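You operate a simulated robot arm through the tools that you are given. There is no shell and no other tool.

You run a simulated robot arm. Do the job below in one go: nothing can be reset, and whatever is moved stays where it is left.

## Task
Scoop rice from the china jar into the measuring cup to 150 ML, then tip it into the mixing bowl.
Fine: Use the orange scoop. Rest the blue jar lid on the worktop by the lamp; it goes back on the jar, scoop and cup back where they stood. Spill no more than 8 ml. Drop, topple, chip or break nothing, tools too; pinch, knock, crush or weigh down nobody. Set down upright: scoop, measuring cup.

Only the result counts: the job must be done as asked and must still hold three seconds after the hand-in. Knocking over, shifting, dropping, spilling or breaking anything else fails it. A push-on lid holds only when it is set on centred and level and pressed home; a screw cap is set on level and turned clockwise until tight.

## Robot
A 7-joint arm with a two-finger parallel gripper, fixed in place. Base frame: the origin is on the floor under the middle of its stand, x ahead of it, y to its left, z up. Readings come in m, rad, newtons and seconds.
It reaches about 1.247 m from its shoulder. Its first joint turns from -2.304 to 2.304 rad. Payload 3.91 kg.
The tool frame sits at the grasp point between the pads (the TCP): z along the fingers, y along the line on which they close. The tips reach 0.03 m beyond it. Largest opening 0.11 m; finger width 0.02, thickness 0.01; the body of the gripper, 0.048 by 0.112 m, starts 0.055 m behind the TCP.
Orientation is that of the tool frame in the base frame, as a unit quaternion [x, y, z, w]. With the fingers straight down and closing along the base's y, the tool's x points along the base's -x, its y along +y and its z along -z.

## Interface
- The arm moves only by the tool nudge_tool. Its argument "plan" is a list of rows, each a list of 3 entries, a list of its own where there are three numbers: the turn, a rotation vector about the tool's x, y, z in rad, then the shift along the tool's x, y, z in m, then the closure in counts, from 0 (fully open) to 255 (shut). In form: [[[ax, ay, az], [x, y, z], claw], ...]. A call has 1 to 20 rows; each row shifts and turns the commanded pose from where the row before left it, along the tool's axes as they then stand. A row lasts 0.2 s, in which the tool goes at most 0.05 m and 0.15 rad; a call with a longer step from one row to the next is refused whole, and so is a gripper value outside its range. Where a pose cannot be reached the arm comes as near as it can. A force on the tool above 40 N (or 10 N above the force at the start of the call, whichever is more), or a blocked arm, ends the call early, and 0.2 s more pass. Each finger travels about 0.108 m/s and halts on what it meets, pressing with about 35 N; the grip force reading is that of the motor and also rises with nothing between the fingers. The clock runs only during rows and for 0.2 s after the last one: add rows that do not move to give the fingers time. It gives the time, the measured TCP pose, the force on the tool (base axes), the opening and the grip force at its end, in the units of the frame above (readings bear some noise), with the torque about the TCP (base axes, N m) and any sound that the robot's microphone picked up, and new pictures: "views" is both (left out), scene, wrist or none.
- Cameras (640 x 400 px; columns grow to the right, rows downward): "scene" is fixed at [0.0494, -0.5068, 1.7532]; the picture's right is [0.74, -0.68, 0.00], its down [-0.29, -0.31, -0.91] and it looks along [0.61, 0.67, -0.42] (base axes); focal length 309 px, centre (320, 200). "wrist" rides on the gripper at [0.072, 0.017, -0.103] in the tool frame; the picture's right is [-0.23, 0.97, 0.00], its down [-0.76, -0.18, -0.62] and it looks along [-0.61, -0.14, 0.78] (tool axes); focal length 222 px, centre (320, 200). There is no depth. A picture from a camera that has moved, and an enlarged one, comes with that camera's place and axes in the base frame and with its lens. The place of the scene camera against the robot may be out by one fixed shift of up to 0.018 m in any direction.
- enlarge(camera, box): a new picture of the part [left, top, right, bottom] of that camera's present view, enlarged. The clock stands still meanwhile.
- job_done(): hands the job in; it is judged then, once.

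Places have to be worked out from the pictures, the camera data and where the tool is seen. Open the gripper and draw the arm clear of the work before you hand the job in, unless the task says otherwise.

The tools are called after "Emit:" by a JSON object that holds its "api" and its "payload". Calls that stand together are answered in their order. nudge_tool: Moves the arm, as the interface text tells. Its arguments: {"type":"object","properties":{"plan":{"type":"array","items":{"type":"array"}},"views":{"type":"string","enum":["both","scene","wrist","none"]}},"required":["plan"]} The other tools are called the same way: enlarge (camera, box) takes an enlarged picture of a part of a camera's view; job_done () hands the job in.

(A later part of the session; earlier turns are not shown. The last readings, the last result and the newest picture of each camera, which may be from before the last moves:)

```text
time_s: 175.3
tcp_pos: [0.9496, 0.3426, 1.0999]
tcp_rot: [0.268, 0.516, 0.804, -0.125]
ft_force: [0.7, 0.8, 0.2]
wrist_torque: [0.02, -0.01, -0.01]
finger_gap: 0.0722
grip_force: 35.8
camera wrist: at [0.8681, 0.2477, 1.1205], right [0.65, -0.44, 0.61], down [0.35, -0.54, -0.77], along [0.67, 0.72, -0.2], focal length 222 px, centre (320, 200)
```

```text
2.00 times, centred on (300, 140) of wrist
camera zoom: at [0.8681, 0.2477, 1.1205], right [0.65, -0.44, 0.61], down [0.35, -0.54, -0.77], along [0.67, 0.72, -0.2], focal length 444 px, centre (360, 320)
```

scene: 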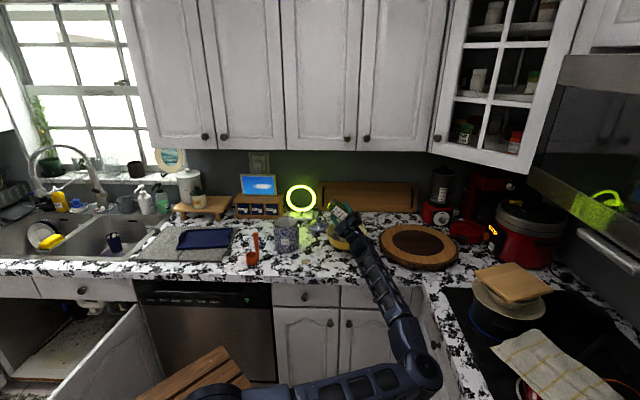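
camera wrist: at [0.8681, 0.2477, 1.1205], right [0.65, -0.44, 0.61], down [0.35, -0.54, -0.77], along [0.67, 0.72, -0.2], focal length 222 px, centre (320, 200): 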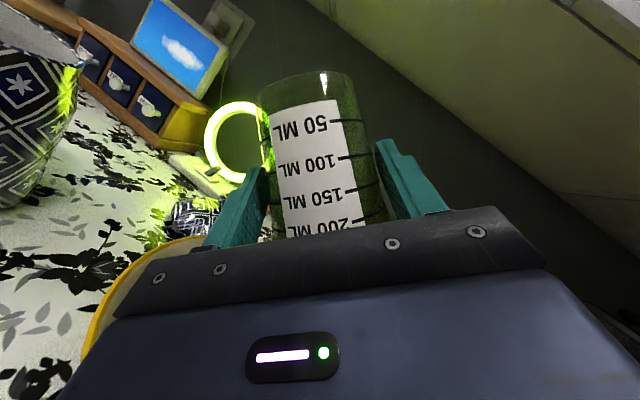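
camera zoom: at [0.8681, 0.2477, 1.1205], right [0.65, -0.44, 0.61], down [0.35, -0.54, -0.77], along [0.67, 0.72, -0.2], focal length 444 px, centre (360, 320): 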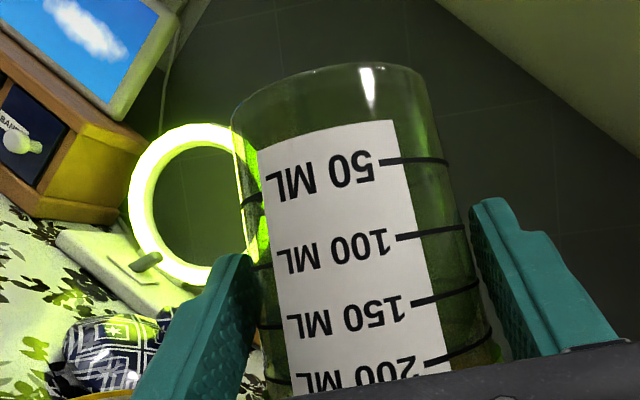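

The cup is empty (131°, no stream). I roll it back upright along the same path.

Emit:
{"api": "nudge_tool", "payload": {"plan": [[[0.06, 0, -0.1039], [0, 0, 0], 255], [[0.06, 0, -0.1039], [0, 0, 0], 255], [[0.06, 0, -0.1039], [0, 0, 0], 255], [[0.06, 0, -0.1039], [0, 0, 0], 255], [[0.06, 0, -0.1039], [0, 0, 0], 255], [[0.06, 0, -0.1039], [0, 0, 0], 255], [[0.06, 0, -0.1039], [0, 0, 0], 255], [[0.06, 0, -0.1039], [0, 0, 0], 255], [[0.06, 0, -0.1039], [0, 0, 0], 255], [[0.06, 0, -0.1039], [0, 0, 0], 255], [[0.06, 0, -0.1039], [0, 0, 0], 255], [[0.06, 0, -0.1039], [0, 0, 0], 255], [[0.06, 0, -0.1039], [0, 0, 0], 255], [[0.06, 0, -0.1039], [0, 0, 0], 255], [[0.06, 0, -0.1039], [0, 0, 0], 255], [[0.06, 0, -0.1039], [0, 0, 0], 255], [[0.06, 0, -0.1039], [0, 0, 0], 255], [[0.06, 0, -0.1039], [0, 0, 0], 255], [[0.06, 0, -0.1039], [0, 0, 0], 255], [[0, 0, 0], [0, 0, 0], 255]], "views": "both"}}

Emit:
{"api": "enlarge", "payload": {"camera": "wrist", "box": [160, 20, 480, 240]}}

```text
time_s: 179.5
tcp_pos: [0.9505, 0.3412, 1.0984]
tcp_rot: [-0.351, 0.792, 0.201, 0.457]
ft_force: [-0.4, -0.6, -1.3]
wrist_torque: [-0.03, 0.0, -0.01]
finger_gap: 0.0722
grip_force: 34.7
camera wrist: at [0.8535, 0.2601, 1.0894], right [-0.64, 0.74, 0.19], down [0.02, -0.23, 0.97], along [0.77, 0.63, 0.13], focal length 222 px, centre (320, 200)
```

scene: 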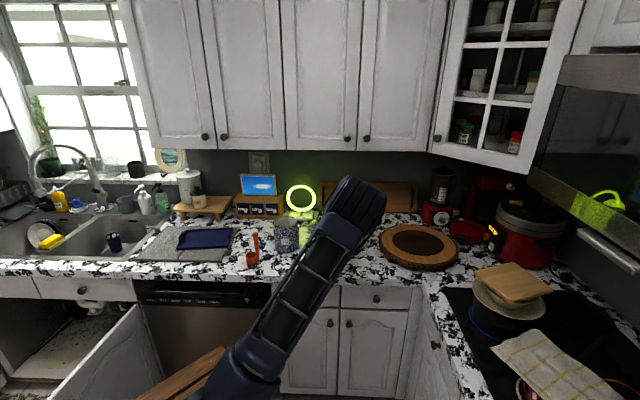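
wrist: 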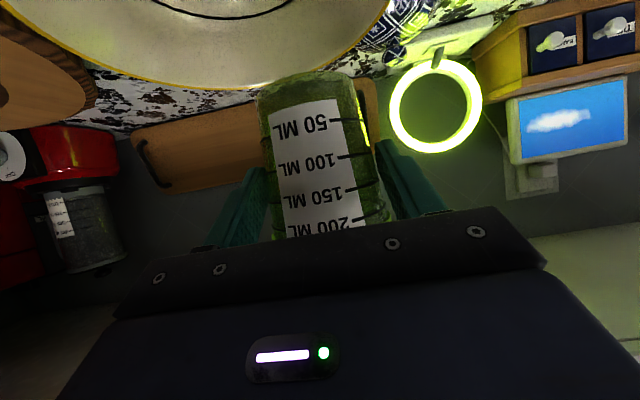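

```text
1.82 times, centred on (320, 130) of wrist
camera zoom: at [0.8535, 0.2601, 1.0894], right [-0.64, 0.74, 0.19], down [0.02, -0.23, 0.97], along [0.77, 0.63, 0.13], focal length 404 px, centre (320, 327)
```

zoom: 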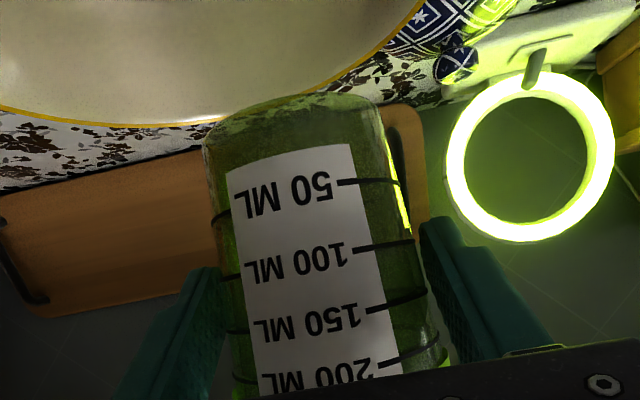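

The cup is upright and unchanged in the grip. I carry it back over its original spot.

Emit:
{"api": "nudge_tool", "payload": {"plan": [[[0, 0, 0], [0.0038, 0.0071, -0.0066], 255], [[0, 0, 0], [0.0061, 0.0114, -0.0105], 255], [[0, 0, 0], [0.0076, 0.0142, -0.0132], 255], [[0, 0, 0], [0.0076, 0.0142, -0.0132], 255], [[0, 0, 0], [0.0076, 0.0142, -0.0132], 255], [[0, 0, 0], [0.0076, 0.0142, -0.0132], 255], [[0, 0, 0], [0.0076, 0.0142, -0.0132], 255], [[0, 0, 0], [0.0076, 0.0142, -0.0132], 255], [[0, 0, 0], [0.0061, 0.0114, -0.0105], 255], [[0, 0, 0], [0.0038, 0.0071, -0.0066], 255], [[0, 0, 0], [0, 0, 0], 255]], "views": "both"}}

Emit:
{"api": "enlarge", "payload": {"camera": "scene", "box": [270, 190, 390, 290]}}

Emit:
{"api": "enlarge", "payload": {"camera": "wrist", "box": [160, 20, 480, 240]}}

```text
time_s: 181.9
tcp_pos: [0.7711, 0.3291, 1.0997]
tcp_rot: [-0.349, 0.793, 0.2, 0.458]
ft_force: [-0.1, -0.2, -0.8]
wrist_torque: [0.02, 0.01, 0.0]
finger_gap: 0.0721
grip_force: 34.7
camera wrist: at [0.6748, 0.2463, 1.0894], right [-0.64, 0.74, 0.19], down [0.02, -0.23, 0.97], along [0.77, 0.63, 0.13], focal length 222 px, centre (320, 200)
```

scene: 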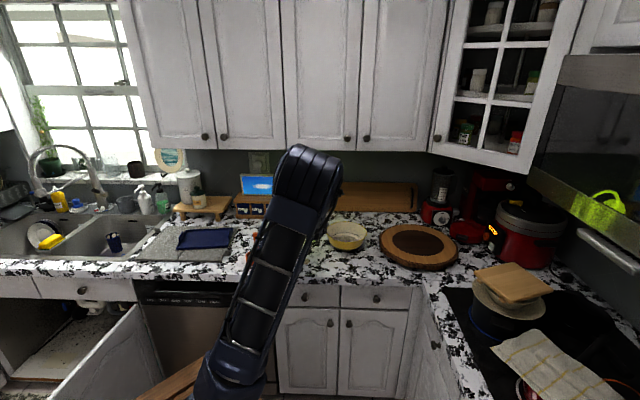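
wrist: 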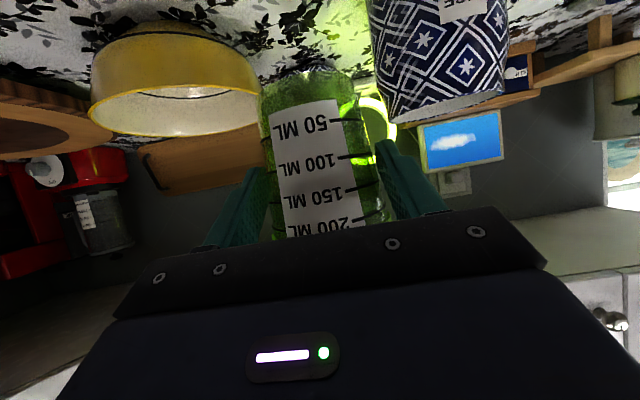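

```text
4.00 times, centred on (330, 240) of scene
camera zoom: at [0.0494, -0.5068, 1.7532], right [0.74, -0.68, 0.0], down [-0.29, -0.31, -0.91], along [0.61, 0.67, -0.42], focal length 1236 px, centre (280, 40)
```

zoom: 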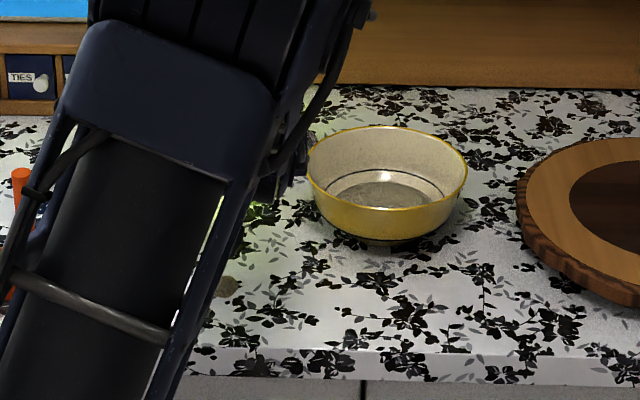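

```text
1.82 times, centred on (320, 130) of wrist
camera zoom: at [0.6748, 0.2463, 1.0894], right [-0.64, 0.74, 0.19], down [0.02, -0.23, 0.97], along [0.77, 0.63, 0.13], focal length 404 px, centre (320, 327)
```

zoom: 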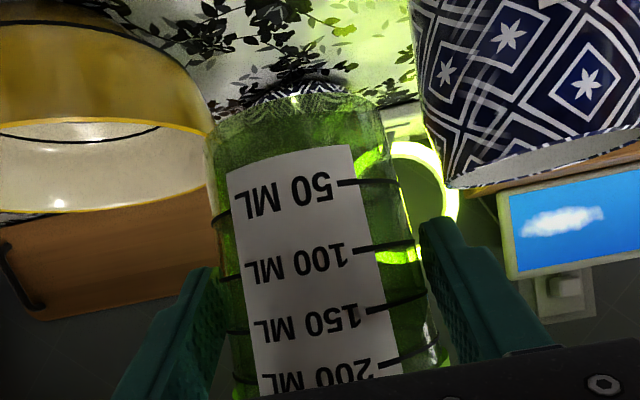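

The cup is clear and the rice lies in the bowl, with no new spill. I lower the cup toward its old spot.

Emit:
{"api": "nudge_tool", "payload": {"plan": [[[0, 0, 0], [0.0087, -0.0011, 0.005], 255], [[0, 0, 0], [0.0173, -0.0011, 0.01], 255], [[0, 0, 0], [0.0217, 0, 0.0125], 255], [[0, 0, 0], [0.0217, 0, 0.0125], 255], [[0, 0, 0], [0.0173, 0, 0.01], 255], [[0, 0, 0], [0.0104, 0, 0.006], 255], [[0, 0, 0], [0.0069, 0, 0.004], 255], [[0, 0, 0], [0, 0, 0], 255]], "views": "none"}}

Emit:
{"api": "enlarge", "payload": {"camera": "wrist", "box": [200, 60, 440, 240]}}

```text
time_s: 183.7
tcp_pos: [0.7724, 0.3256, 0.9796]
tcp_rot: [-0.35, 0.793, 0.2, 0.458]
ft_force: [0.2, 0.0, -1.4]
wrist_torque: [0.01, -0.02, -0.01]
finger_gap: 0.0718
grip_force: 34.7
```

```text
2.22 times, centred on (320, 150) of wrist
camera zoom: at [0.6768, 0.2441, 0.9694], right [-0.64, 0.74, 0.19], down [0.02, -0.23, 0.97], along [0.77, 0.63, 0.13], focal length 494 px, centre (320, 311)
```

zoom: 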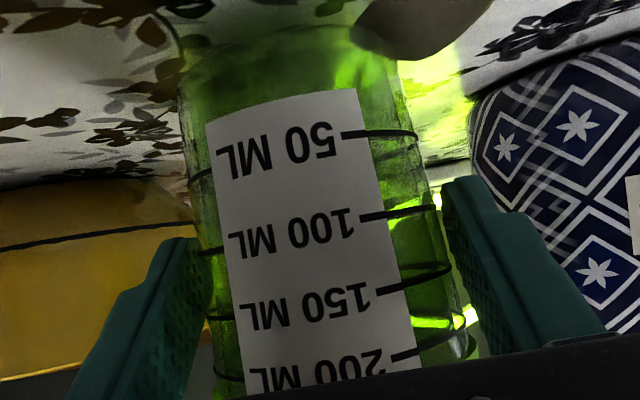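

About 8 mm above its standing height. I step down in small increments until contact.

Emit:
{"api": "nudge_tool", "payload": {"plan": [[[0, 0, 0], [0.0026, 0, 0.0015], 255], [[0, 0, 0], [0.0022, 0, 0.0013], 255], [[0, 0, 0], [0, 0, 0], 255]], "views": "none"}}

Emit:
{"api": "nudge_tool", "payload": {"plan": [[[0, 0, 0], [0.0013, 0, 0.00075], 255], [[0, 0, 0], [0, 0, 0], 255]], "views": "none"}}

Emit:
{"api": "nudge_tool", "payload": {"plan": [[[0, 0, 0], [0.0013, 0, 0.00075], 255], [[0, 0, 0], [0, 0, 0], 255]], "views": "none"}}

```text
time_s: 184.5
tcp_pos: [0.7732, 0.3263, 0.9728]
tcp_rot: [-0.35, 0.793, 0.2, 0.458]
ft_force: [0.2, 0.0, -0.5]
wrist_torque: [0.0, 0.0, 0.01]
finger_gap: 0.0719
grip_force: 35.0
```

```text
time_s: 185.1
tcp_pos: [0.7734, 0.3268, 0.9719]
tcp_rot: [-0.35, 0.793, 0.2, 0.457]
ft_force: [0.4, -1.4, 1.7]
wrist_torque: [0.05, 0.08, 0.04]
finger_gap: 0.0723
grip_force: 35.1
```

```text
time_s: 185.7
tcp_pos: [0.7736, 0.3258, 0.9735]
tcp_rot: [-0.35, 0.792, 0.2, 0.458]
ft_force: [-0.4, -1.3, 15.6]
wrist_torque: [0.28, 0.09, 0.02]
finger_gap: 0.0721
grip_force: 34.7
```

The cup is down (15 N). I ease up 1 mm and open the fingers.

Emit:
{"api": "nudge_tool", "payload": {"plan": [[[0, 0, 0], [-0.001, 0, -0.0006], 255], [[0, 0, 0], [0, 0, 0], 255], [[0, 0, 0], [0, 0, 0], 60], [[0, 0, 0], [0, 0, 0], 20], [[0, 0, 0], [0, 0, 0], 0], [[0, 0, 0], [0, 0, 0], 0]], "views": "wrist"}}

Emit:
{"api": "enlarge", "payload": {"camera": "wrist", "box": [200, 60, 440, 240]}}

```text
time_s: 187.1
tcp_pos: [0.773, 0.3259, 0.9715]
tcp_rot: [-0.351, 0.793, 0.201, 0.457]
ft_force: [-0.5, 0.1, 0.2]
wrist_torque: [-0.02, -0.02, 0.0]
finger_gap: 0.1102
grip_force: 0.1
camera wrist: at [0.6772, 0.2443, 0.9625], right [-0.64, 0.74, 0.19], down [0.02, -0.23, 0.97], along [0.77, 0.63, 0.13], focal length 222 px, centre (320, 200)
```

wrist: 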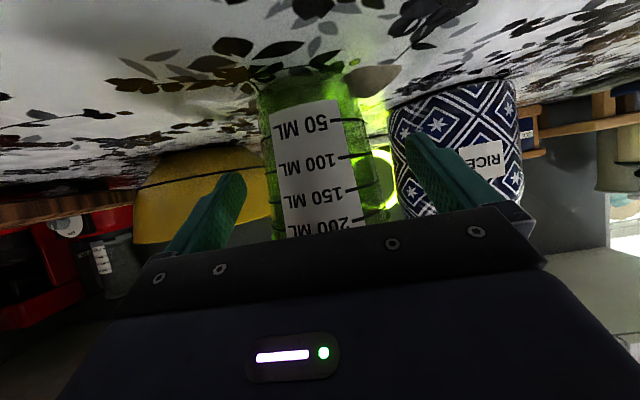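

```text
2.22 times, centred on (320, 150) of wrist
camera zoom: at [0.6772, 0.2443, 0.9625], right [-0.64, 0.74, 0.19], down [0.02, -0.23, 0.97], along [0.77, 0.63, 0.13], focal length 494 px, centre (320, 311)
```

zoom: 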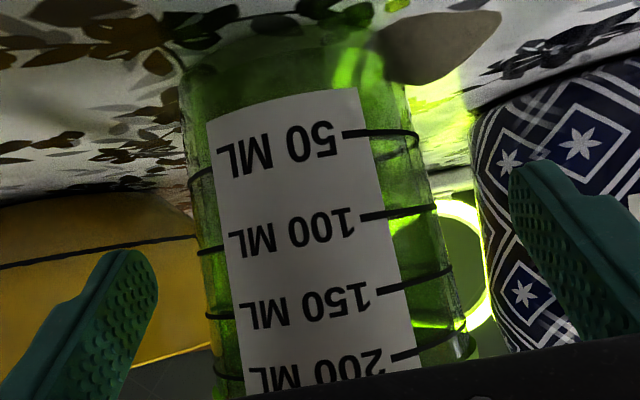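

The cup stands freely where it was. I back straight out, rise, and set the tilt to 45° for the lid.

Emit:
{"api": "nudge_tool", "payload": {"plan": [[[0, 0, 0], [0.0078, 0, -0.0135], 0], [[0, 0, 0], [0.0156, 0, -0.027], 0], [[0, 0, 0], [0.0156, 0, -0.027], 0], [[0, 0, 0], [0.0156, 0, -0.027], 0], [[0, 0, 0], [0.0078, 0, -0.0135], 0], [[0, 0, 0], [-0.0332, 0, -0.0192], 0], [[0, 0, 0], [-0.0332, 0, -0.0192], 0], [[0, 0, 0], [-0.0332, 0, -0.0192], 0], [[0, 0, 0], [-0.0332, 0, -0.0192], 0], [[0, 0, 0], [-0.0332, 0, -0.0192], 0], [[0, 0, 0], [-0.0332, 0, -0.0192], 0], [[0, 0.131, 0], [0, 0, 0], 60], [[0, 0.131, 0], [0, 0, 0], 110], [[0, 0, 0], [0, 0, 0], 110]], "views": "both"}}

Emit:
{"api": "enlarge", "payload": {"camera": "scene", "box": [230, 190, 390, 290]}}

Emit:
{"api": "enlarge", "payload": {"camera": "wrist", "box": [160, 0, 480, 200]}}

```text
time_s: 190.1
tcp_pos: [0.6888, 0.2343, 1.2025]
tcp_rot: [-0.374, 0.845, 0.153, 0.35]
ft_force: [0.0, 0.6, 0.1]
wrist_torque: [-0.01, -0.01, 0.02]
finger_gap: 0.0627
grip_force: 0.1
camera wrist: at [0.5929, 0.1539, 1.225], right [-0.61, 0.78, 0.16], down [0.2, -0.04, 0.98], along [0.77, 0.63, -0.13], focal length 222 px, centre (320, 200)
```

scene: 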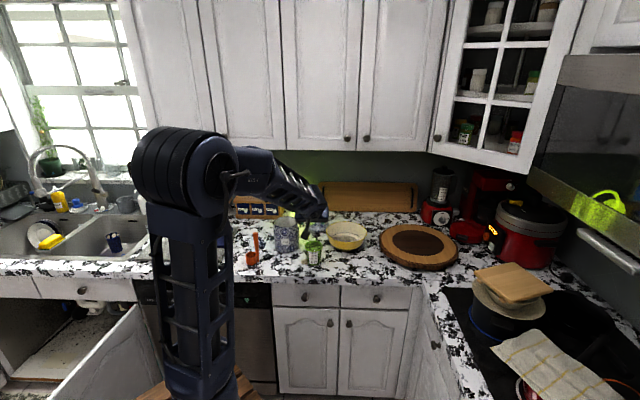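
wrist: 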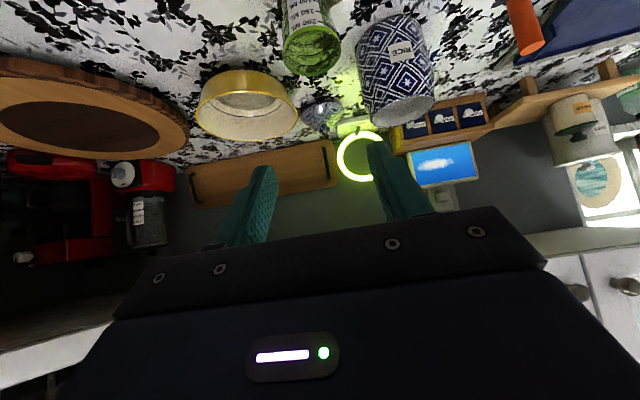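

```text
4.00 times, centred on (310, 240) of scene
camera zoom: at [0.0494, -0.5068, 1.7532], right [0.74, -0.68, 0.0], down [-0.29, -0.31, -0.91], along [0.61, 0.67, -0.42], focal length 1236 px, centre (360, 40)
```

zoom: 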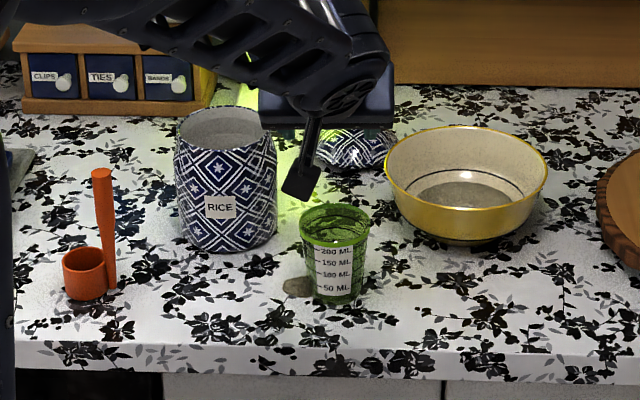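

```text
2.00 times, centred on (320, 100) of wrist
camera zoom: at [0.5929, 0.1539, 1.225], right [-0.61, 0.78, 0.16], down [0.2, -0.04, 0.98], along [0.77, 0.63, -0.13], focal length 444 px, centre (320, 400)
```

zoom: 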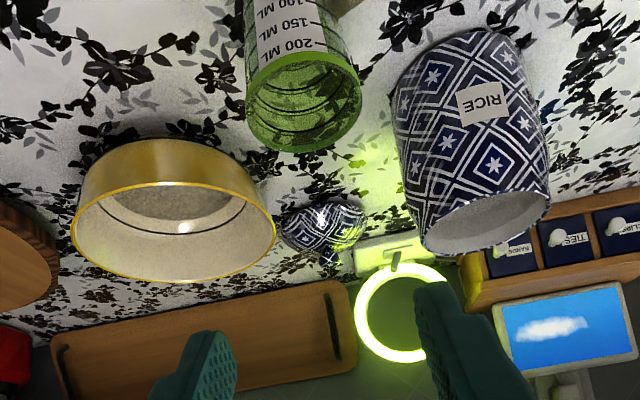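

Cup, scoop, jar and bowl all stand properly, and the rice is in the bowl. I move at height to above and behind the lid, then descend for the pre-grasp.

Emit:
{"api": "nudge_tool", "payload": {"plan": [[[0, 0, 0], [-0.0262, -0.0021, 0.0262], 110], [[0, 0, 0], [-0.0262, -0.0021, 0.0262], 110], [[0, 0, 0], [-0.0262, -0.0021, 0.0262], 110], [[0, 0, 0], [-0.0262, -0.0021, 0.0262], 110], [[0, 0, 0], [-0.0262, -0.0021, 0.0262], 110], [[0, 0, 0], [-0.0262, -0.0021, 0.0262], 110], [[0, 0, 0], [-0.0262, -0.0021, 0.0262], 110], [[0, 0, 0], [-0.0262, -0.0021, 0.0262], 110], [[0, 0, 0], [-0.0262, -0.0021, 0.0262], 110], [[0, 0, 0], [-0.0262, -0.0021, 0.0262], 110], [[0, 0, 0], [0, 0, 0], 110], [[0, 0, 0], [0.0236, 0, 0.0236], 110], [[0, 0, 0], [0.0236, 0, 0.0236], 110], [[0, 0, 0], [0.0236, 0, 0.0236], 110], [[0, 0, 0], [0, 0, 0], 110]], "views": "both"}}

Emit:
{"api": "enlarge", "payload": {"camera": "wrist", "box": [200, 0, 440, 220]}}

Emit:
{"api": "enlarge", "payload": {"camera": "scene", "box": [260, 180, 380, 270]}}

```text
time_s: 193.3
tcp_pos: [0.9527, 0.4938, 1.1001]
tcp_rot: [-0.373, 0.846, 0.152, 0.35]
ft_force: [-0.1, -1.1, 0.8]
wrist_torque: [0.01, 0.02, 0.01]
finger_gap: 0.0625
grip_force: 0.1
camera wrist: at [0.8567, 0.4129, 1.1228], right [-0.61, 0.78, 0.16], down [0.2, -0.04, 0.98], along [0.77, 0.63, -0.13], focal length 222 px, centre (320, 200)
```

scene: 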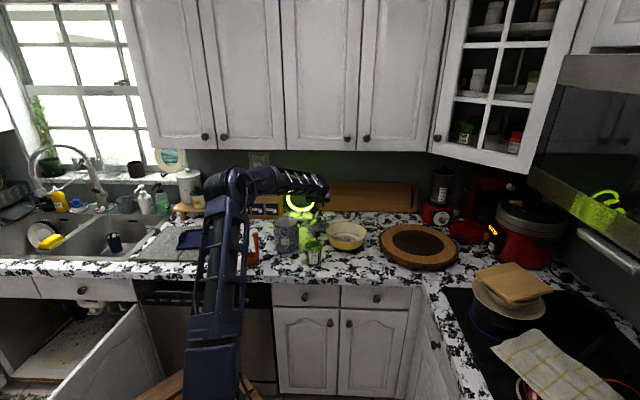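
wrist: 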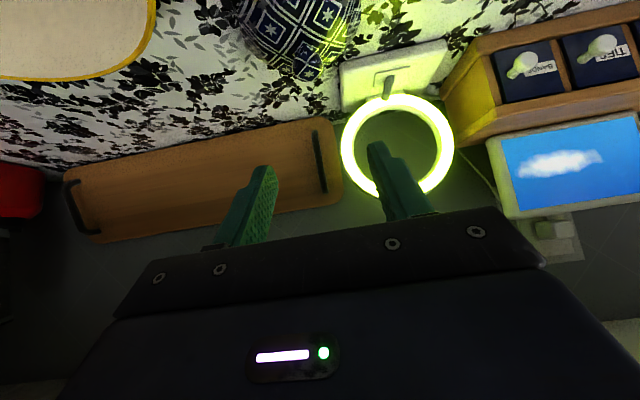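

```text
1.82 times, centred on (320, 110) of wrist
camera zoom: at [0.8567, 0.4129, 1.1228], right [-0.61, 0.78, 0.16], down [0.2, -0.04, 0.98], along [0.77, 0.63, -0.13], focal length 404 px, centre (320, 364)
```

zoom: 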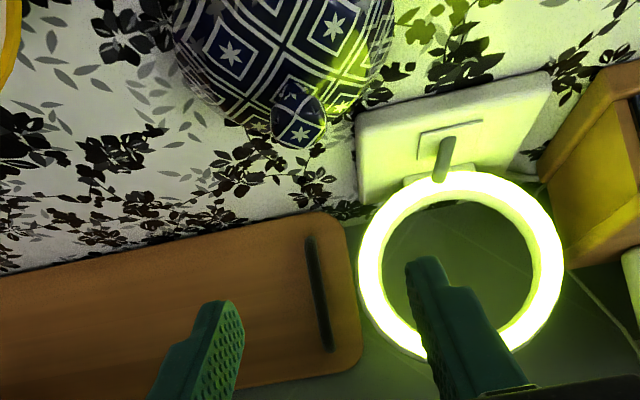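

```text
4.44 times, centred on (320, 225) of scene
camera zoom: at [0.0494, -0.5068, 1.7532], right [0.74, -0.68, 0.0], down [-0.29, -0.31, -0.91], along [0.61, 0.67, -0.42], focal length 1374 px, centre (320, 89)
```

zoom: 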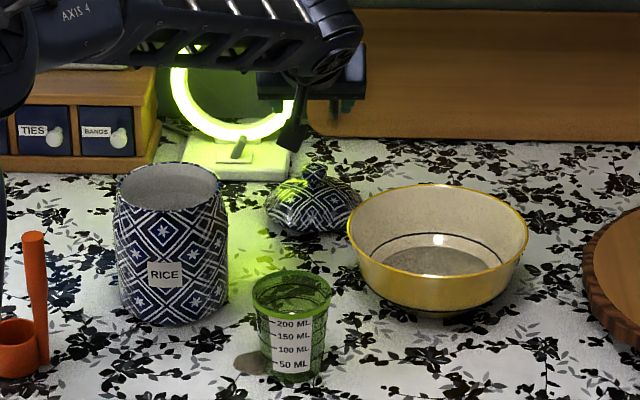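

The approach line is clear. I descend the remaining 6 cm to the pre-grasp point behind the lid knob and check alignment.

Emit:
{"api": "nudge_tool", "payload": {"plan": [[[0, 0, 0], [0.0152, 0, 0.0152], 110], [[0, 0, 0], [0.0152, 0, 0.0152], 110], [[0, 0, 0], [0.0151, 0, 0.0151], 110], [[0, 0, 0], [0, 0, 0], 110]], "views": "wrist"}}

Emit:
{"api": "enlarge", "payload": {"camera": "wrist", "box": [200, 0, 440, 220]}}

Emit:
{"api": "enlarge", "payload": {"camera": "scene", "box": [260, 180, 380, 270]}}

```text
time_s: 194.3
tcp_pos: [0.9542, 0.4943, 1.0358]
tcp_rot: [-0.373, 0.846, 0.152, 0.35]
ft_force: [-0.6, 0.0, -1.2]
wrist_torque: [0.01, 0.0, 0.01]
finger_gap: 0.0626
grip_force: 0.1
camera wrist: at [0.8584, 0.4127, 1.0591], right [-0.61, 0.78, 0.16], down [0.2, -0.04, 0.98], along [0.77, 0.63, -0.13], focal length 222 px, centre (320, 200)
```

wrist: 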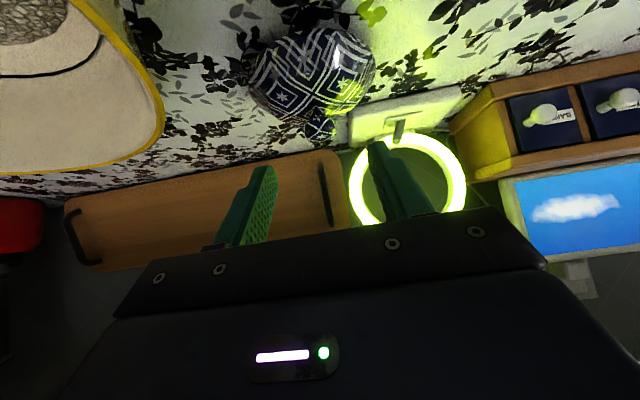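

```text
1.82 times, centred on (320, 110) of wrist
camera zoom: at [0.8584, 0.4127, 1.0591], right [-0.61, 0.78, 0.16], down [0.2, -0.04, 0.98], along [0.77, 0.63, -0.13], focal length 404 px, centre (320, 364)
```

zoom: 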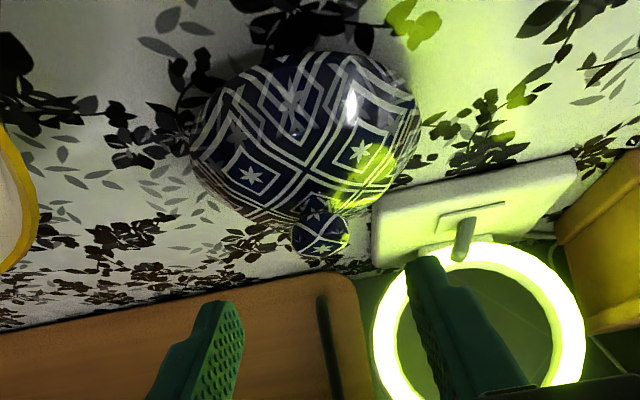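

```text
4.44 times, centred on (320, 225) of scene
camera zoom: at [0.0494, -0.5068, 1.7532], right [0.74, -0.68, 0.0], down [-0.29, -0.31, -0.91], along [0.61, 0.67, -0.42], focal length 1374 px, centre (320, 89)
```

zoom: 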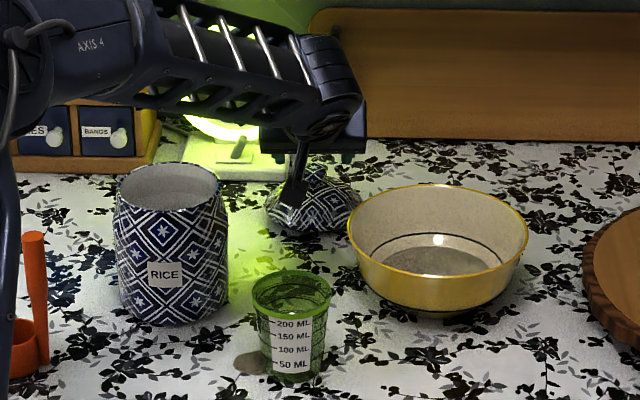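

The knob is centred on the tool axis about 9–10 cm ahead. I advance along the finger direction and check before closing.

Emit:
{"api": "nudge_tool", "payload": {"plan": [[[0, 0, 0], [0, 0, 0.02], 110], [[0, 0, 0], [0, 0, 0.03], 110], [[0, 0, 0], [0, 0, 0.012], 110], [[0, 0, 0], [0, 0, 0], 110]], "views": "wrist"}}

Emit:
{"api": "enlarge", "payload": {"camera": "wrist", "box": [240, 60, 400, 220]}}

```text
time_s: 195.3
tcp_pos: [0.9856, 0.5248, 0.9915]
tcp_rot: [-0.373, 0.846, 0.153, 0.35]
ft_force: [0.4, -0.4, -0.7]
wrist_torque: [-0.03, 0.03, -0.05]
finger_gap: 0.0629
grip_force: 0.1
camera wrist: at [0.89, 0.4445, 1.0148], right [-0.61, 0.78, 0.16], down [0.2, -0.04, 0.98], along [0.77, 0.63, -0.13], focal length 222 px, centre (320, 200)
```

wrist: 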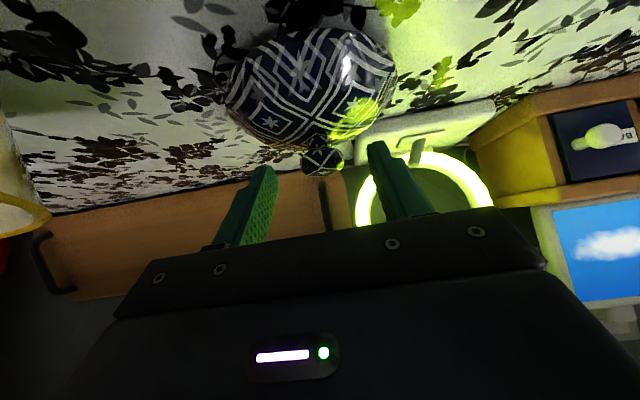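

```text
2.50 times, centred on (320, 140) of wrist
camera zoom: at [0.89, 0.4445, 1.0148], right [-0.61, 0.78, 0.16], down [0.2, -0.04, 0.98], along [0.77, 0.63, -0.13], focal length 555 px, centre (320, 350)
```

zoom: 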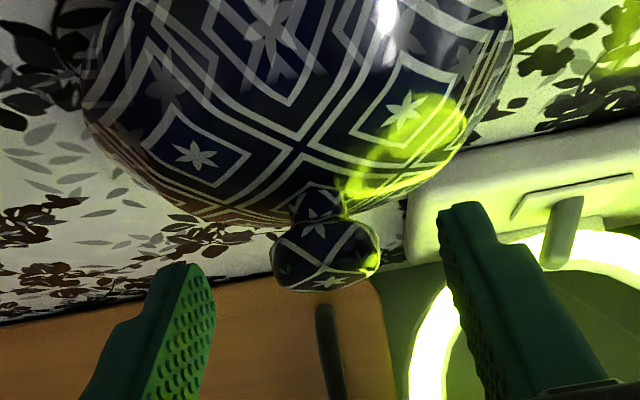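

The knob is about 0.030 ahead of the TCP. I advance 8.5 mm so it sits in the pads, then close.

Emit:
{"api": "nudge_tool", "payload": {"plan": [[[0, 0, 0], [0, 0.001, 0.0085], 110], [[0, 0, 0], [0, 0, 0], 110], [[0, 0, 0], [0, 0, 0], 170], [[0, 0, 0], [0, 0, 0], 255], [[0, 0, 0], [0, 0, 0], 255], [[0, 0, 0], [0, 0, 0], 255]], "views": "wrist"}}

Emit:
{"api": "enlarge", "payload": {"camera": "wrist", "box": [240, 60, 400, 220]}}

```text
time_s: 196.7
tcp_pos: [0.9879, 0.5303, 0.9872]
tcp_rot: [-0.373, 0.846, 0.152, 0.35]
ft_force: [0.9, 1.4, 2.3]
wrist_torque: [0.1, 0.03, -0.04]
finger_gap: 0.0285
grip_force: 35.6
camera wrist: at [0.8925, 0.4496, 1.0099], right [-0.61, 0.78, 0.16], down [0.2, -0.04, 0.98], along [0.77, 0.63, -0.13], focal length 222 px, centre (320, 200)
```

wrist: 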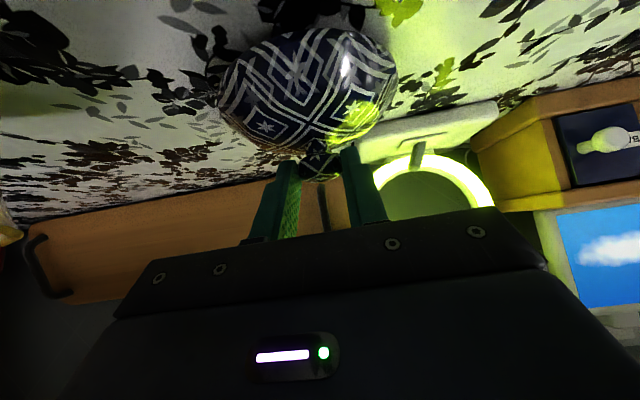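

```text
2.50 times, centred on (320, 140) of wrist
camera zoom: at [0.8925, 0.4496, 1.0099], right [-0.61, 0.78, 0.16], down [0.2, -0.04, 0.98], along [0.77, 0.63, -0.13], focal length 555 px, centre (320, 350)
```

zoom: 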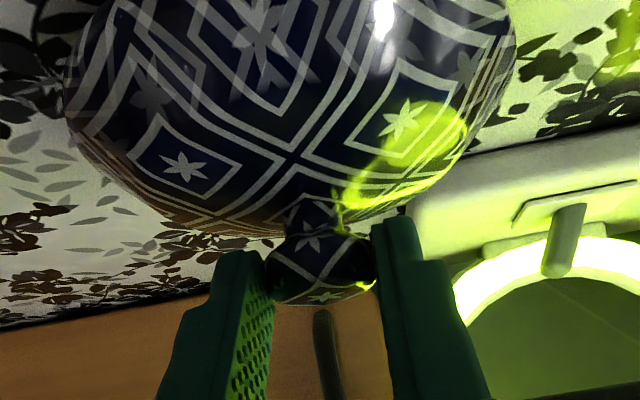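

The knob is gripped (gap 0.0285) and seated like the first time. I lift the lid gently to a safe height.

Emit:
{"api": "nudge_tool", "payload": {"plan": [[[0, 0, 0], [-0.0028, 0, -0.0028], 255], [[0, 0, 0], [-0.0071, 0, -0.0071], 255], [[0, 0, 0], [-0.0141, 0, -0.0141], 255], [[0, 0, 0], [-0.0212, 0, -0.0212], 255], [[0, 0, 0], [-0.0212, 0, -0.0212], 255], [[0, 0, 0], [-0.0212, 0, -0.0212], 255], [[0, 0, 0], [-0.0212, 0, -0.0212], 255], [[0, 0, 0], [-0.0212, 0, -0.0212], 255], [[0, 0, 0], [-0.0141, 0, -0.0141], 255], [[0, 0, 0], [0, 0, 0], 255]], "views": "both"}}

Emit:
{"api": "enlarge", "payload": {"camera": "wrist", "box": [200, 0, 440, 200]}}

Emit:
{"api": "enlarge", "payload": {"camera": "scene", "box": [250, 170, 370, 260]}}

```text
time_s: 198.9
tcp_pos: [0.9882, 0.5324, 1.1891]
tcp_rot: [-0.374, 0.845, 0.153, 0.35]
ft_force: [0.4, 0.1, -1.3]
wrist_torque: [-0.01, 0.02, 0.02]
finger_gap: 0.0287
grip_force: 34.8
camera wrist: at [0.8923, 0.4515, 1.2127], right [-0.61, 0.78, 0.16], down [0.2, -0.04, 0.98], along [0.77, 0.63, -0.13], focal length 222 px, centre (320, 200)
```

scene: 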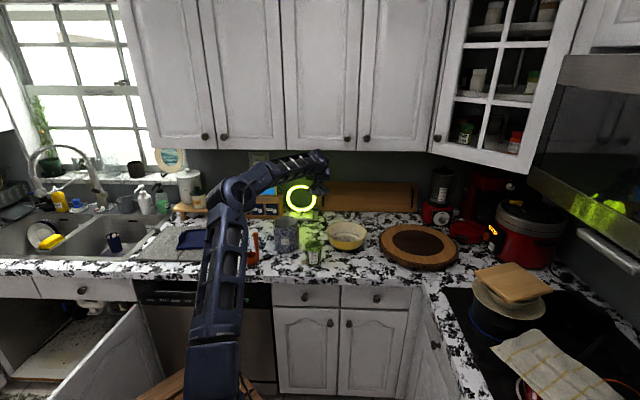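
wrist: 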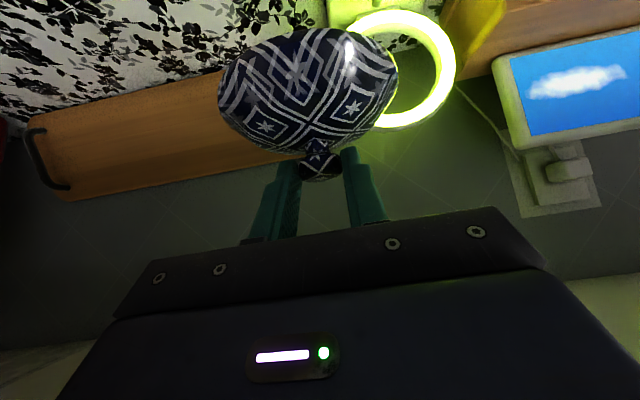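

```text
2.00 times, centred on (320, 100) of wrist
camera zoom: at [0.8923, 0.4515, 1.2127], right [-0.61, 0.78, 0.16], down [0.2, -0.04, 0.98], along [0.77, 0.63, -0.13], focal length 444 px, centre (320, 400)
```

zoom: 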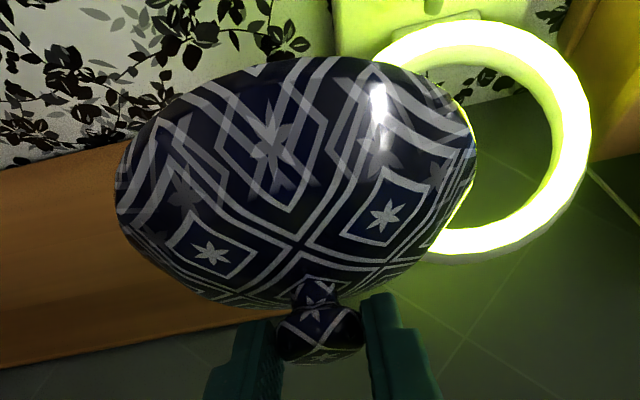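

```text
4.44 times, centred on (310, 215) of scene
camera zoom: at [0.0494, -0.5068, 1.7532], right [0.74, -0.68, 0.0], down [-0.29, -0.31, -0.91], along [0.61, 0.67, -0.42], focal length 1374 px, centre (364, 133)
```

zoom: 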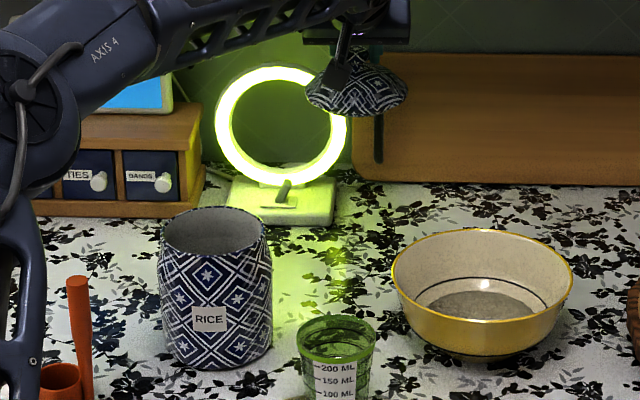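

The lid is level and held just as before. I carry it over the jar at this height.

Emit:
{"api": "nudge_tool", "payload": {"plan": [[[0, 0, 0], [0.0078, 0.0091, -0.0078], 255], [[0, 0, 0], [0.0157, 0.0182, -0.0157], 255], [[0, 0, 0], [0.0157, 0.0182, -0.0157], 255], [[0, 0, 0], [0.0157, 0.0182, -0.0157], 255], [[0, 0, 0], [0.0157, 0.0182, -0.0157], 255], [[0, 0, 0], [0.0157, 0.0182, -0.0157], 255], [[0, 0, 0], [0.0157, 0.0182, -0.0157], 255], [[0, 0, 0], [0.0157, 0.0182, -0.0157], 255], [[0, 0, 0], [0.0078, 0.0091, -0.0078], 255], [[0, 0, 0], [0, 0, 0], 255], [[0, 0, 0], [0, 0, 0], 255]], "views": "both"}}

Emit:
{"api": "enlarge", "payload": {"camera": "wrist", "box": [200, 0, 440, 200]}}

Emit:
{"api": "enlarge", "payload": {"camera": "scene", "box": [240, 180, 340, 270]}}

```text
time_s: 201.3
tcp_pos: [0.76, 0.4991, 1.1907]
tcp_rot: [-0.374, 0.845, 0.153, 0.35]
ft_force: [0.6, -0.6, -0.3]
wrist_torque: [-0.02, 0.01, -0.02]
finger_gap: 0.0284
grip_force: 35.2
camera wrist: at [0.665, 0.4183, 1.2138], right [-0.61, 0.78, 0.16], down [0.2, -0.04, 0.98], along [0.77, 0.63, -0.13], focal length 222 px, centre (320, 200)
```

scene: 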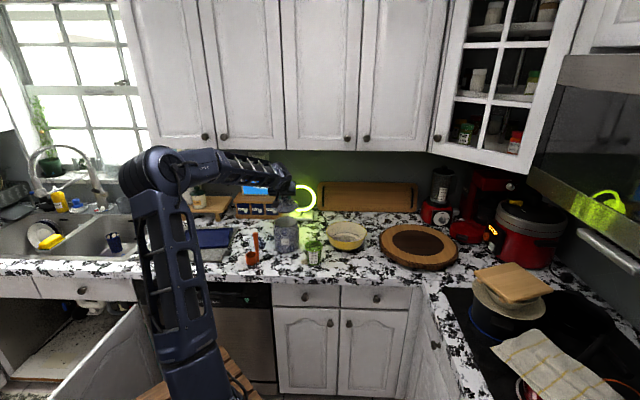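
wrist: 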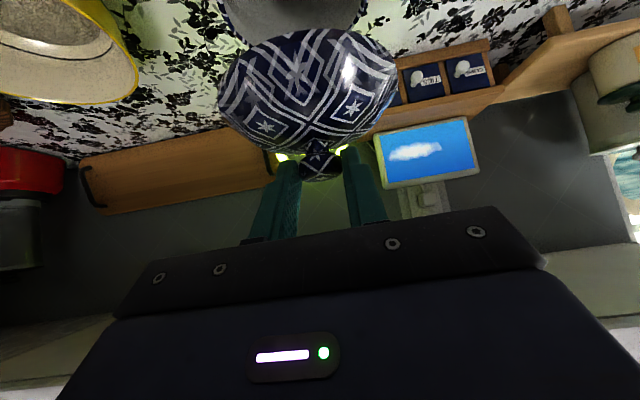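

```text
2.00 times, centred on (320, 100) of wrist
camera zoom: at [0.665, 0.4183, 1.2138], right [-0.61, 0.78, 0.16], down [0.2, -0.04, 0.98], along [0.77, 0.63, -0.13], focal length 444 px, centre (320, 400)
```

zoom: 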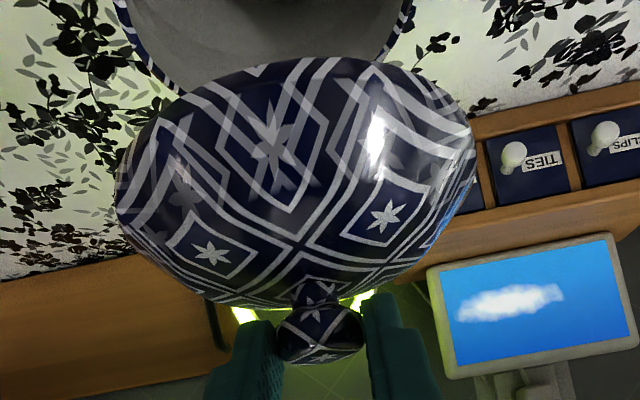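

```text
4.44 times, centred on (290, 225) of scene
camera zoom: at [0.0494, -0.5068, 1.7532], right [0.74, -0.68, 0.0], down [-0.29, -0.31, -0.91], along [0.61, 0.67, -0.42], focal length 1374 px, centre (453, 89)
```

zoom: 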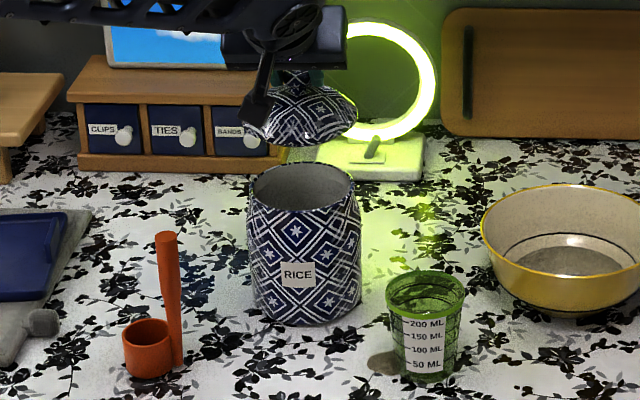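

The lid is over the jar with the same alignment as when I lifted it. I lower it to about 1 cm above the seat and check the centring.

Emit:
{"api": "nudge_tool", "payload": {"plan": [[[0, 0, 0], [0.0064, 0, 0.0078], 255], [[0, 0, 0], [0.0141, 0, 0.0141], 255], [[0, 0, 0], [0.0141, 0, 0.0141], 255], [[0, 0, 0], [0.0105, 0, 0.0105], 255], [[0, 0, 0], [0, 0, 0], 255]], "views": "none"}}

Emit:
{"api": "enlarge", "payload": {"camera": "wrist", "box": [200, 0, 440, 200]}}

Emit:
{"api": "enlarge", "payload": {"camera": "scene", "box": [260, 190, 320, 260]}}

```text
time_s: 202.5
tcp_pos: [0.7619, 0.5007, 1.1256]
tcp_rot: [-0.373, 0.846, 0.153, 0.35]
ft_force: [0.0, 0.5, -0.3]
wrist_torque: [-0.01, 0.01, 0.01]
finger_gap: 0.0287
grip_force: 34.2
```

```text
2.00 times, centred on (320, 100) of wrist
camera zoom: at [0.665, 0.4194, 1.1486], right [-0.61, 0.78, 0.16], down [0.2, -0.04, 0.98], along [0.77, 0.63, -0.13], focal length 444 px, centre (320, 400)
```

zoom: 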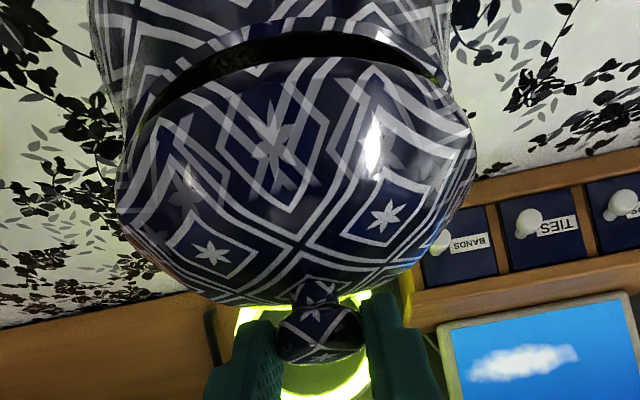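

```text
5.71 times, centred on (290, 225) of scene
camera zoom: at [0.0494, -0.5068, 1.7532], right [0.74, -0.68, 0.0], down [-0.29, -0.31, -0.91], along [0.61, 0.67, -0.42], focal length 1766 px, centre (491, 57)
```

zoom: 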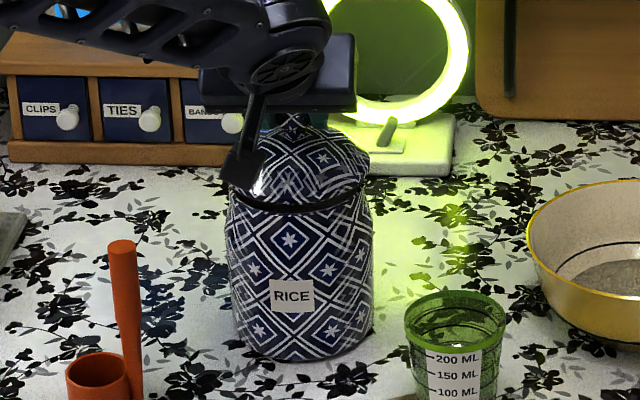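

The lid is centred and level just above the rim. I lower in small steps until it seats.

Emit:
{"api": "nudge_tool", "payload": {"plan": [[[0, 0, 0], [0.0042, 0, 0.0042], 255], [[0, 0, 0], [0.0028, 0, 0.0028], 255], [[0, 0, 0], [0, 0, 0], 255]], "views": "none"}}

Emit:
{"api": "nudge_tool", "payload": {"plan": [[[0, 0, 0], [0.0014, 0, 0.0014], 255], [[0, 0, 0], [0, 0, 0], 255]], "views": "none"}}

Emit:
{"api": "enlarge", "payload": {"camera": "wrist", "box": [200, 0, 440, 200]}}

Emit:
{"api": "enlarge", "payload": {"camera": "scene", "box": [260, 190, 320, 260]}}

```text
time_s: 203.3
tcp_pos: [0.7588, 0.4998, 1.1153]
tcp_rot: [-0.374, 0.845, 0.153, 0.35]
ft_force: [0.5, 0.1, -0.6]
wrist_torque: [-0.01, 0.01, -0.01]
finger_gap: 0.0288
grip_force: 35.0
```

```text
time_s: 203.9
tcp_pos: [0.7611, 0.4994, 1.1141]
tcp_rot: [-0.373, 0.846, 0.153, 0.35]
ft_force: [0.3, 0.3, -0.7]
wrist_torque: [0.0, 0.01, -0.03]
finger_gap: 0.0286
grip_force: 34.9
```

```text
2.00 times, centred on (320, 100) of wrist
camera zoom: at [0.6647, 0.4188, 1.1373], right [-0.61, 0.78, 0.16], down [0.2, -0.04, 0.98], along [0.77, 0.63, -0.13], focal length 444 px, centre (320, 400)
```

zoom: 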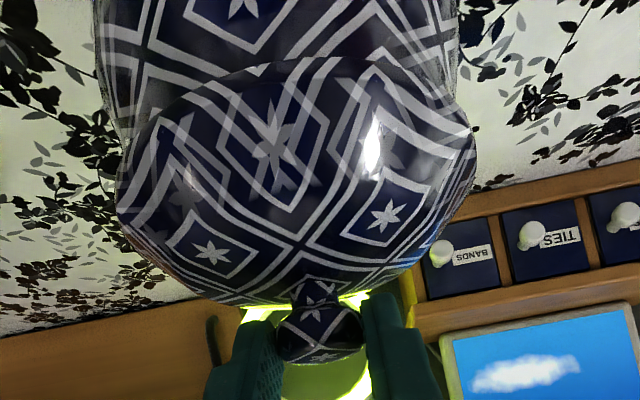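

```text
5.71 times, centred on (290, 225) of scene
camera zoom: at [0.0494, -0.5068, 1.7532], right [0.74, -0.68, 0.0], down [-0.29, -0.31, -0.91], along [0.61, 0.67, -0.42], focal length 1766 px, centre (491, 57)
```

zoom: 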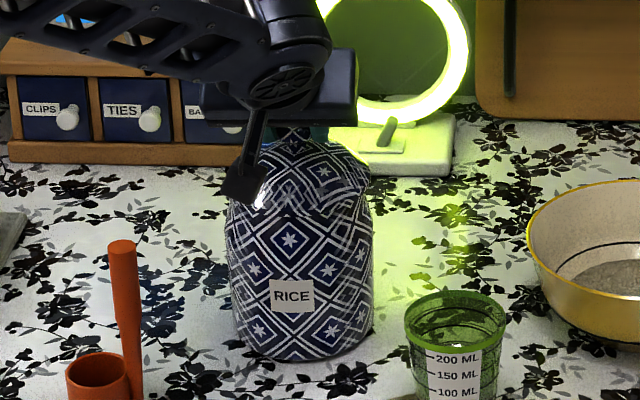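

Nearly seated, with the gap closed visually. I continue in 1.5 mm steps, watching the force.

Emit:
{"api": "nudge_tool", "payload": {"plan": [[[0, 0, 0], [0.0011, 0, 0.0011], 255], [[0, 0, 0], [0, 0, 0], 255]], "views": "none"}}

Emit:
{"api": "nudge_tool", "payload": {"plan": [[[0, 0, 0], [0.0011, 0, 0.0011], 255], [[0, 0, 0], [0, 0, 0], 255]], "views": "none"}}

```text
time_s: 204.5
tcp_pos: [0.7604, 0.4995, 1.1126]
tcp_rot: [-0.373, 0.846, 0.153, 0.35]
ft_force: [-0.2, -0.6, 3.9]
wrist_torque: [0.11, 0.24, 0.05]
finger_gap: 0.0286
grip_force: 35.4
```

```text
time_s: 205.1
tcp_pos: [0.7614, 0.4998, 1.1131]
tcp_rot: [-0.373, 0.845, 0.154, 0.351]
ft_force: [-0.9, 1.6, 23.2]
wrist_torque: [0.43, -0.07, 0.05]
finger_gap: 0.0285
grip_force: 35.2
```

Seated: 23 N, and the torque shows the contact is centred on the lid. I press slightly more to be sure it is home.

Emit:
{"api": "nudge_tool", "payload": {"plan": [[[0, 0, 0], [0.0005, 0, 0.0005], 255], [[0, 0, 0], [0, 0, 0], 255]], "views": "none"}}

Emit:
{"api": "enlarge", "payload": {"camera": "wrist", "box": [200, 0, 440, 200]}}

Emit:
{"api": "enlarge", "payload": {"camera": "scene", "box": [260, 190, 320, 260]}}

```text
time_s: 205.7
tcp_pos: [0.7604, 0.4985, 1.1108]
tcp_rot: [-0.373, 0.845, 0.153, 0.351]
ft_force: [4.9, 5.3, 28.9]
wrist_torque: [0.75, -0.32, 0.04]
finger_gap: 0.0289
grip_force: 34.6
```

```text
2.00 times, centred on (320, 100) of wrist
camera zoom: at [0.6647, 0.4186, 1.1342], right [-0.61, 0.78, 0.16], down [0.2, -0.05, 0.98], along [0.77, 0.63, -0.12], focal length 444 px, centre (320, 400)
```

zoom: 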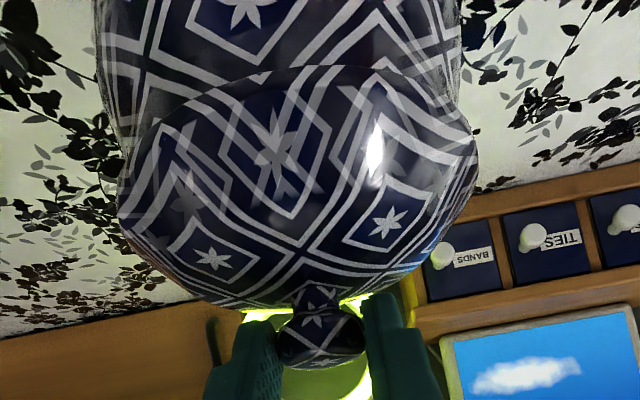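

```text
5.71 times, centred on (290, 225) of scene
camera zoom: at [0.0494, -0.5068, 1.7532], right [0.74, -0.68, 0.0], down [-0.29, -0.31, -0.91], along [0.61, 0.67, -0.42], focal length 1766 px, centre (491, 57)
```

zoom: 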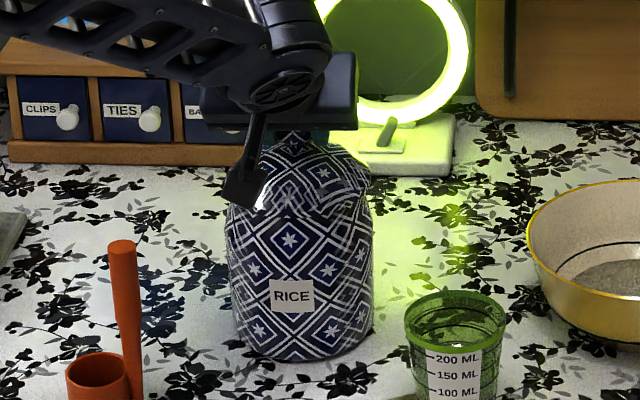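

The lid has bottomed out, since the fingers now slide on the knob. I ease off, open the fingers, and check the seat.

Emit:
{"api": "nudge_tool", "payload": {"plan": [[[0, 0, 0], [-0.0012, 0, -0.0012], 255], [[0, 0, 0], [0, 0, 0], 255], [[0, 0, 0], [0, 0, 0], 160], [[0, 0, 0], [0, 0, 0], 110], [[0, 0, 0], [0, 0, 0], 110]], "views": "wrist"}}

Emit:
{"api": "enlarge", "payload": {"camera": "wrist", "box": [200, 0, 440, 200]}}

Emit:
{"api": "enlarge", "payload": {"camera": "scene", "box": [260, 190, 320, 260]}}

```text
time_s: 206.9
tcp_pos: [0.7603, 0.4985, 1.1128]
tcp_rot: [-0.374, 0.845, 0.153, 0.35]
ft_force: [0.1, -0.3, -0.6]
wrist_torque: [-0.01, 0.02, 0.01]
finger_gap: 0.0623
grip_force: 0.1
camera wrist: at [0.6647, 0.4185, 1.1349], right [-0.61, 0.78, 0.16], down [0.2, -0.04, 0.98], along [0.77, 0.63, -0.13], focal length 222 px, centre (320, 200)
```

wrist: 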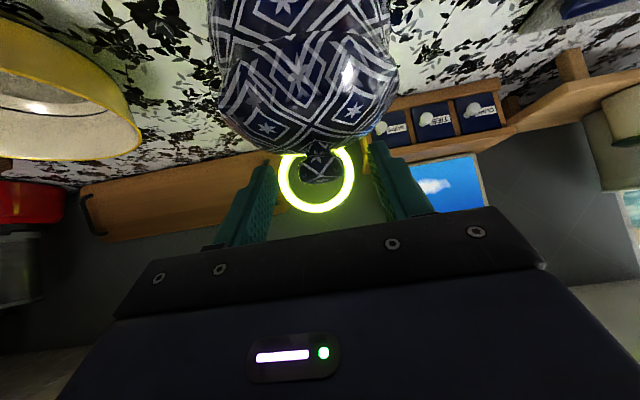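

```text
2.00 times, centred on (320, 100) of wrist
camera zoom: at [0.6647, 0.4185, 1.1349], right [-0.61, 0.78, 0.16], down [0.2, -0.04, 0.98], along [0.77, 0.63, -0.13], focal length 444 px, centre (320, 400)
```

zoom: 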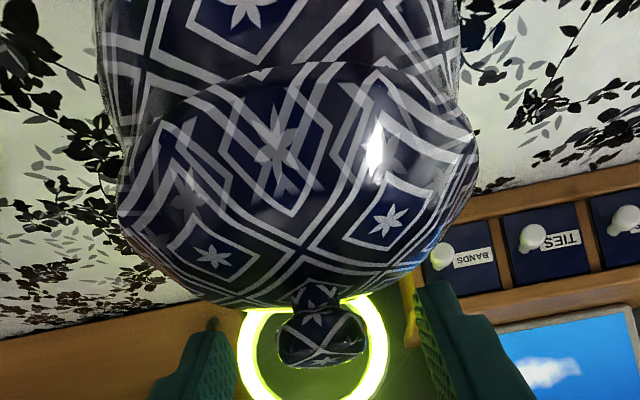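

```text
5.71 times, centred on (290, 225) of scene
camera zoom: at [0.0494, -0.5068, 1.7532], right [0.74, -0.68, 0.0], down [-0.29, -0.31, -0.91], along [0.61, 0.67, -0.42], focal length 1766 px, centre (491, 57)
```

zoom: 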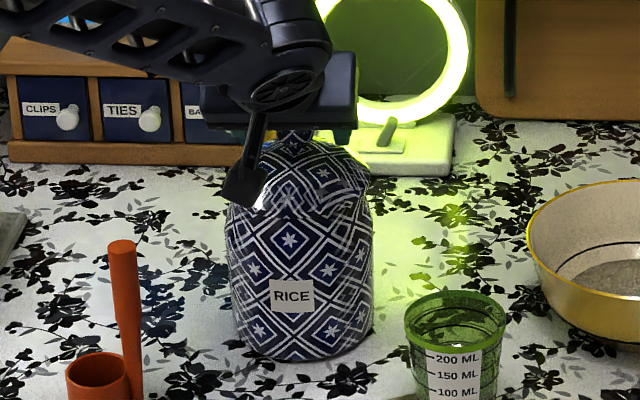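

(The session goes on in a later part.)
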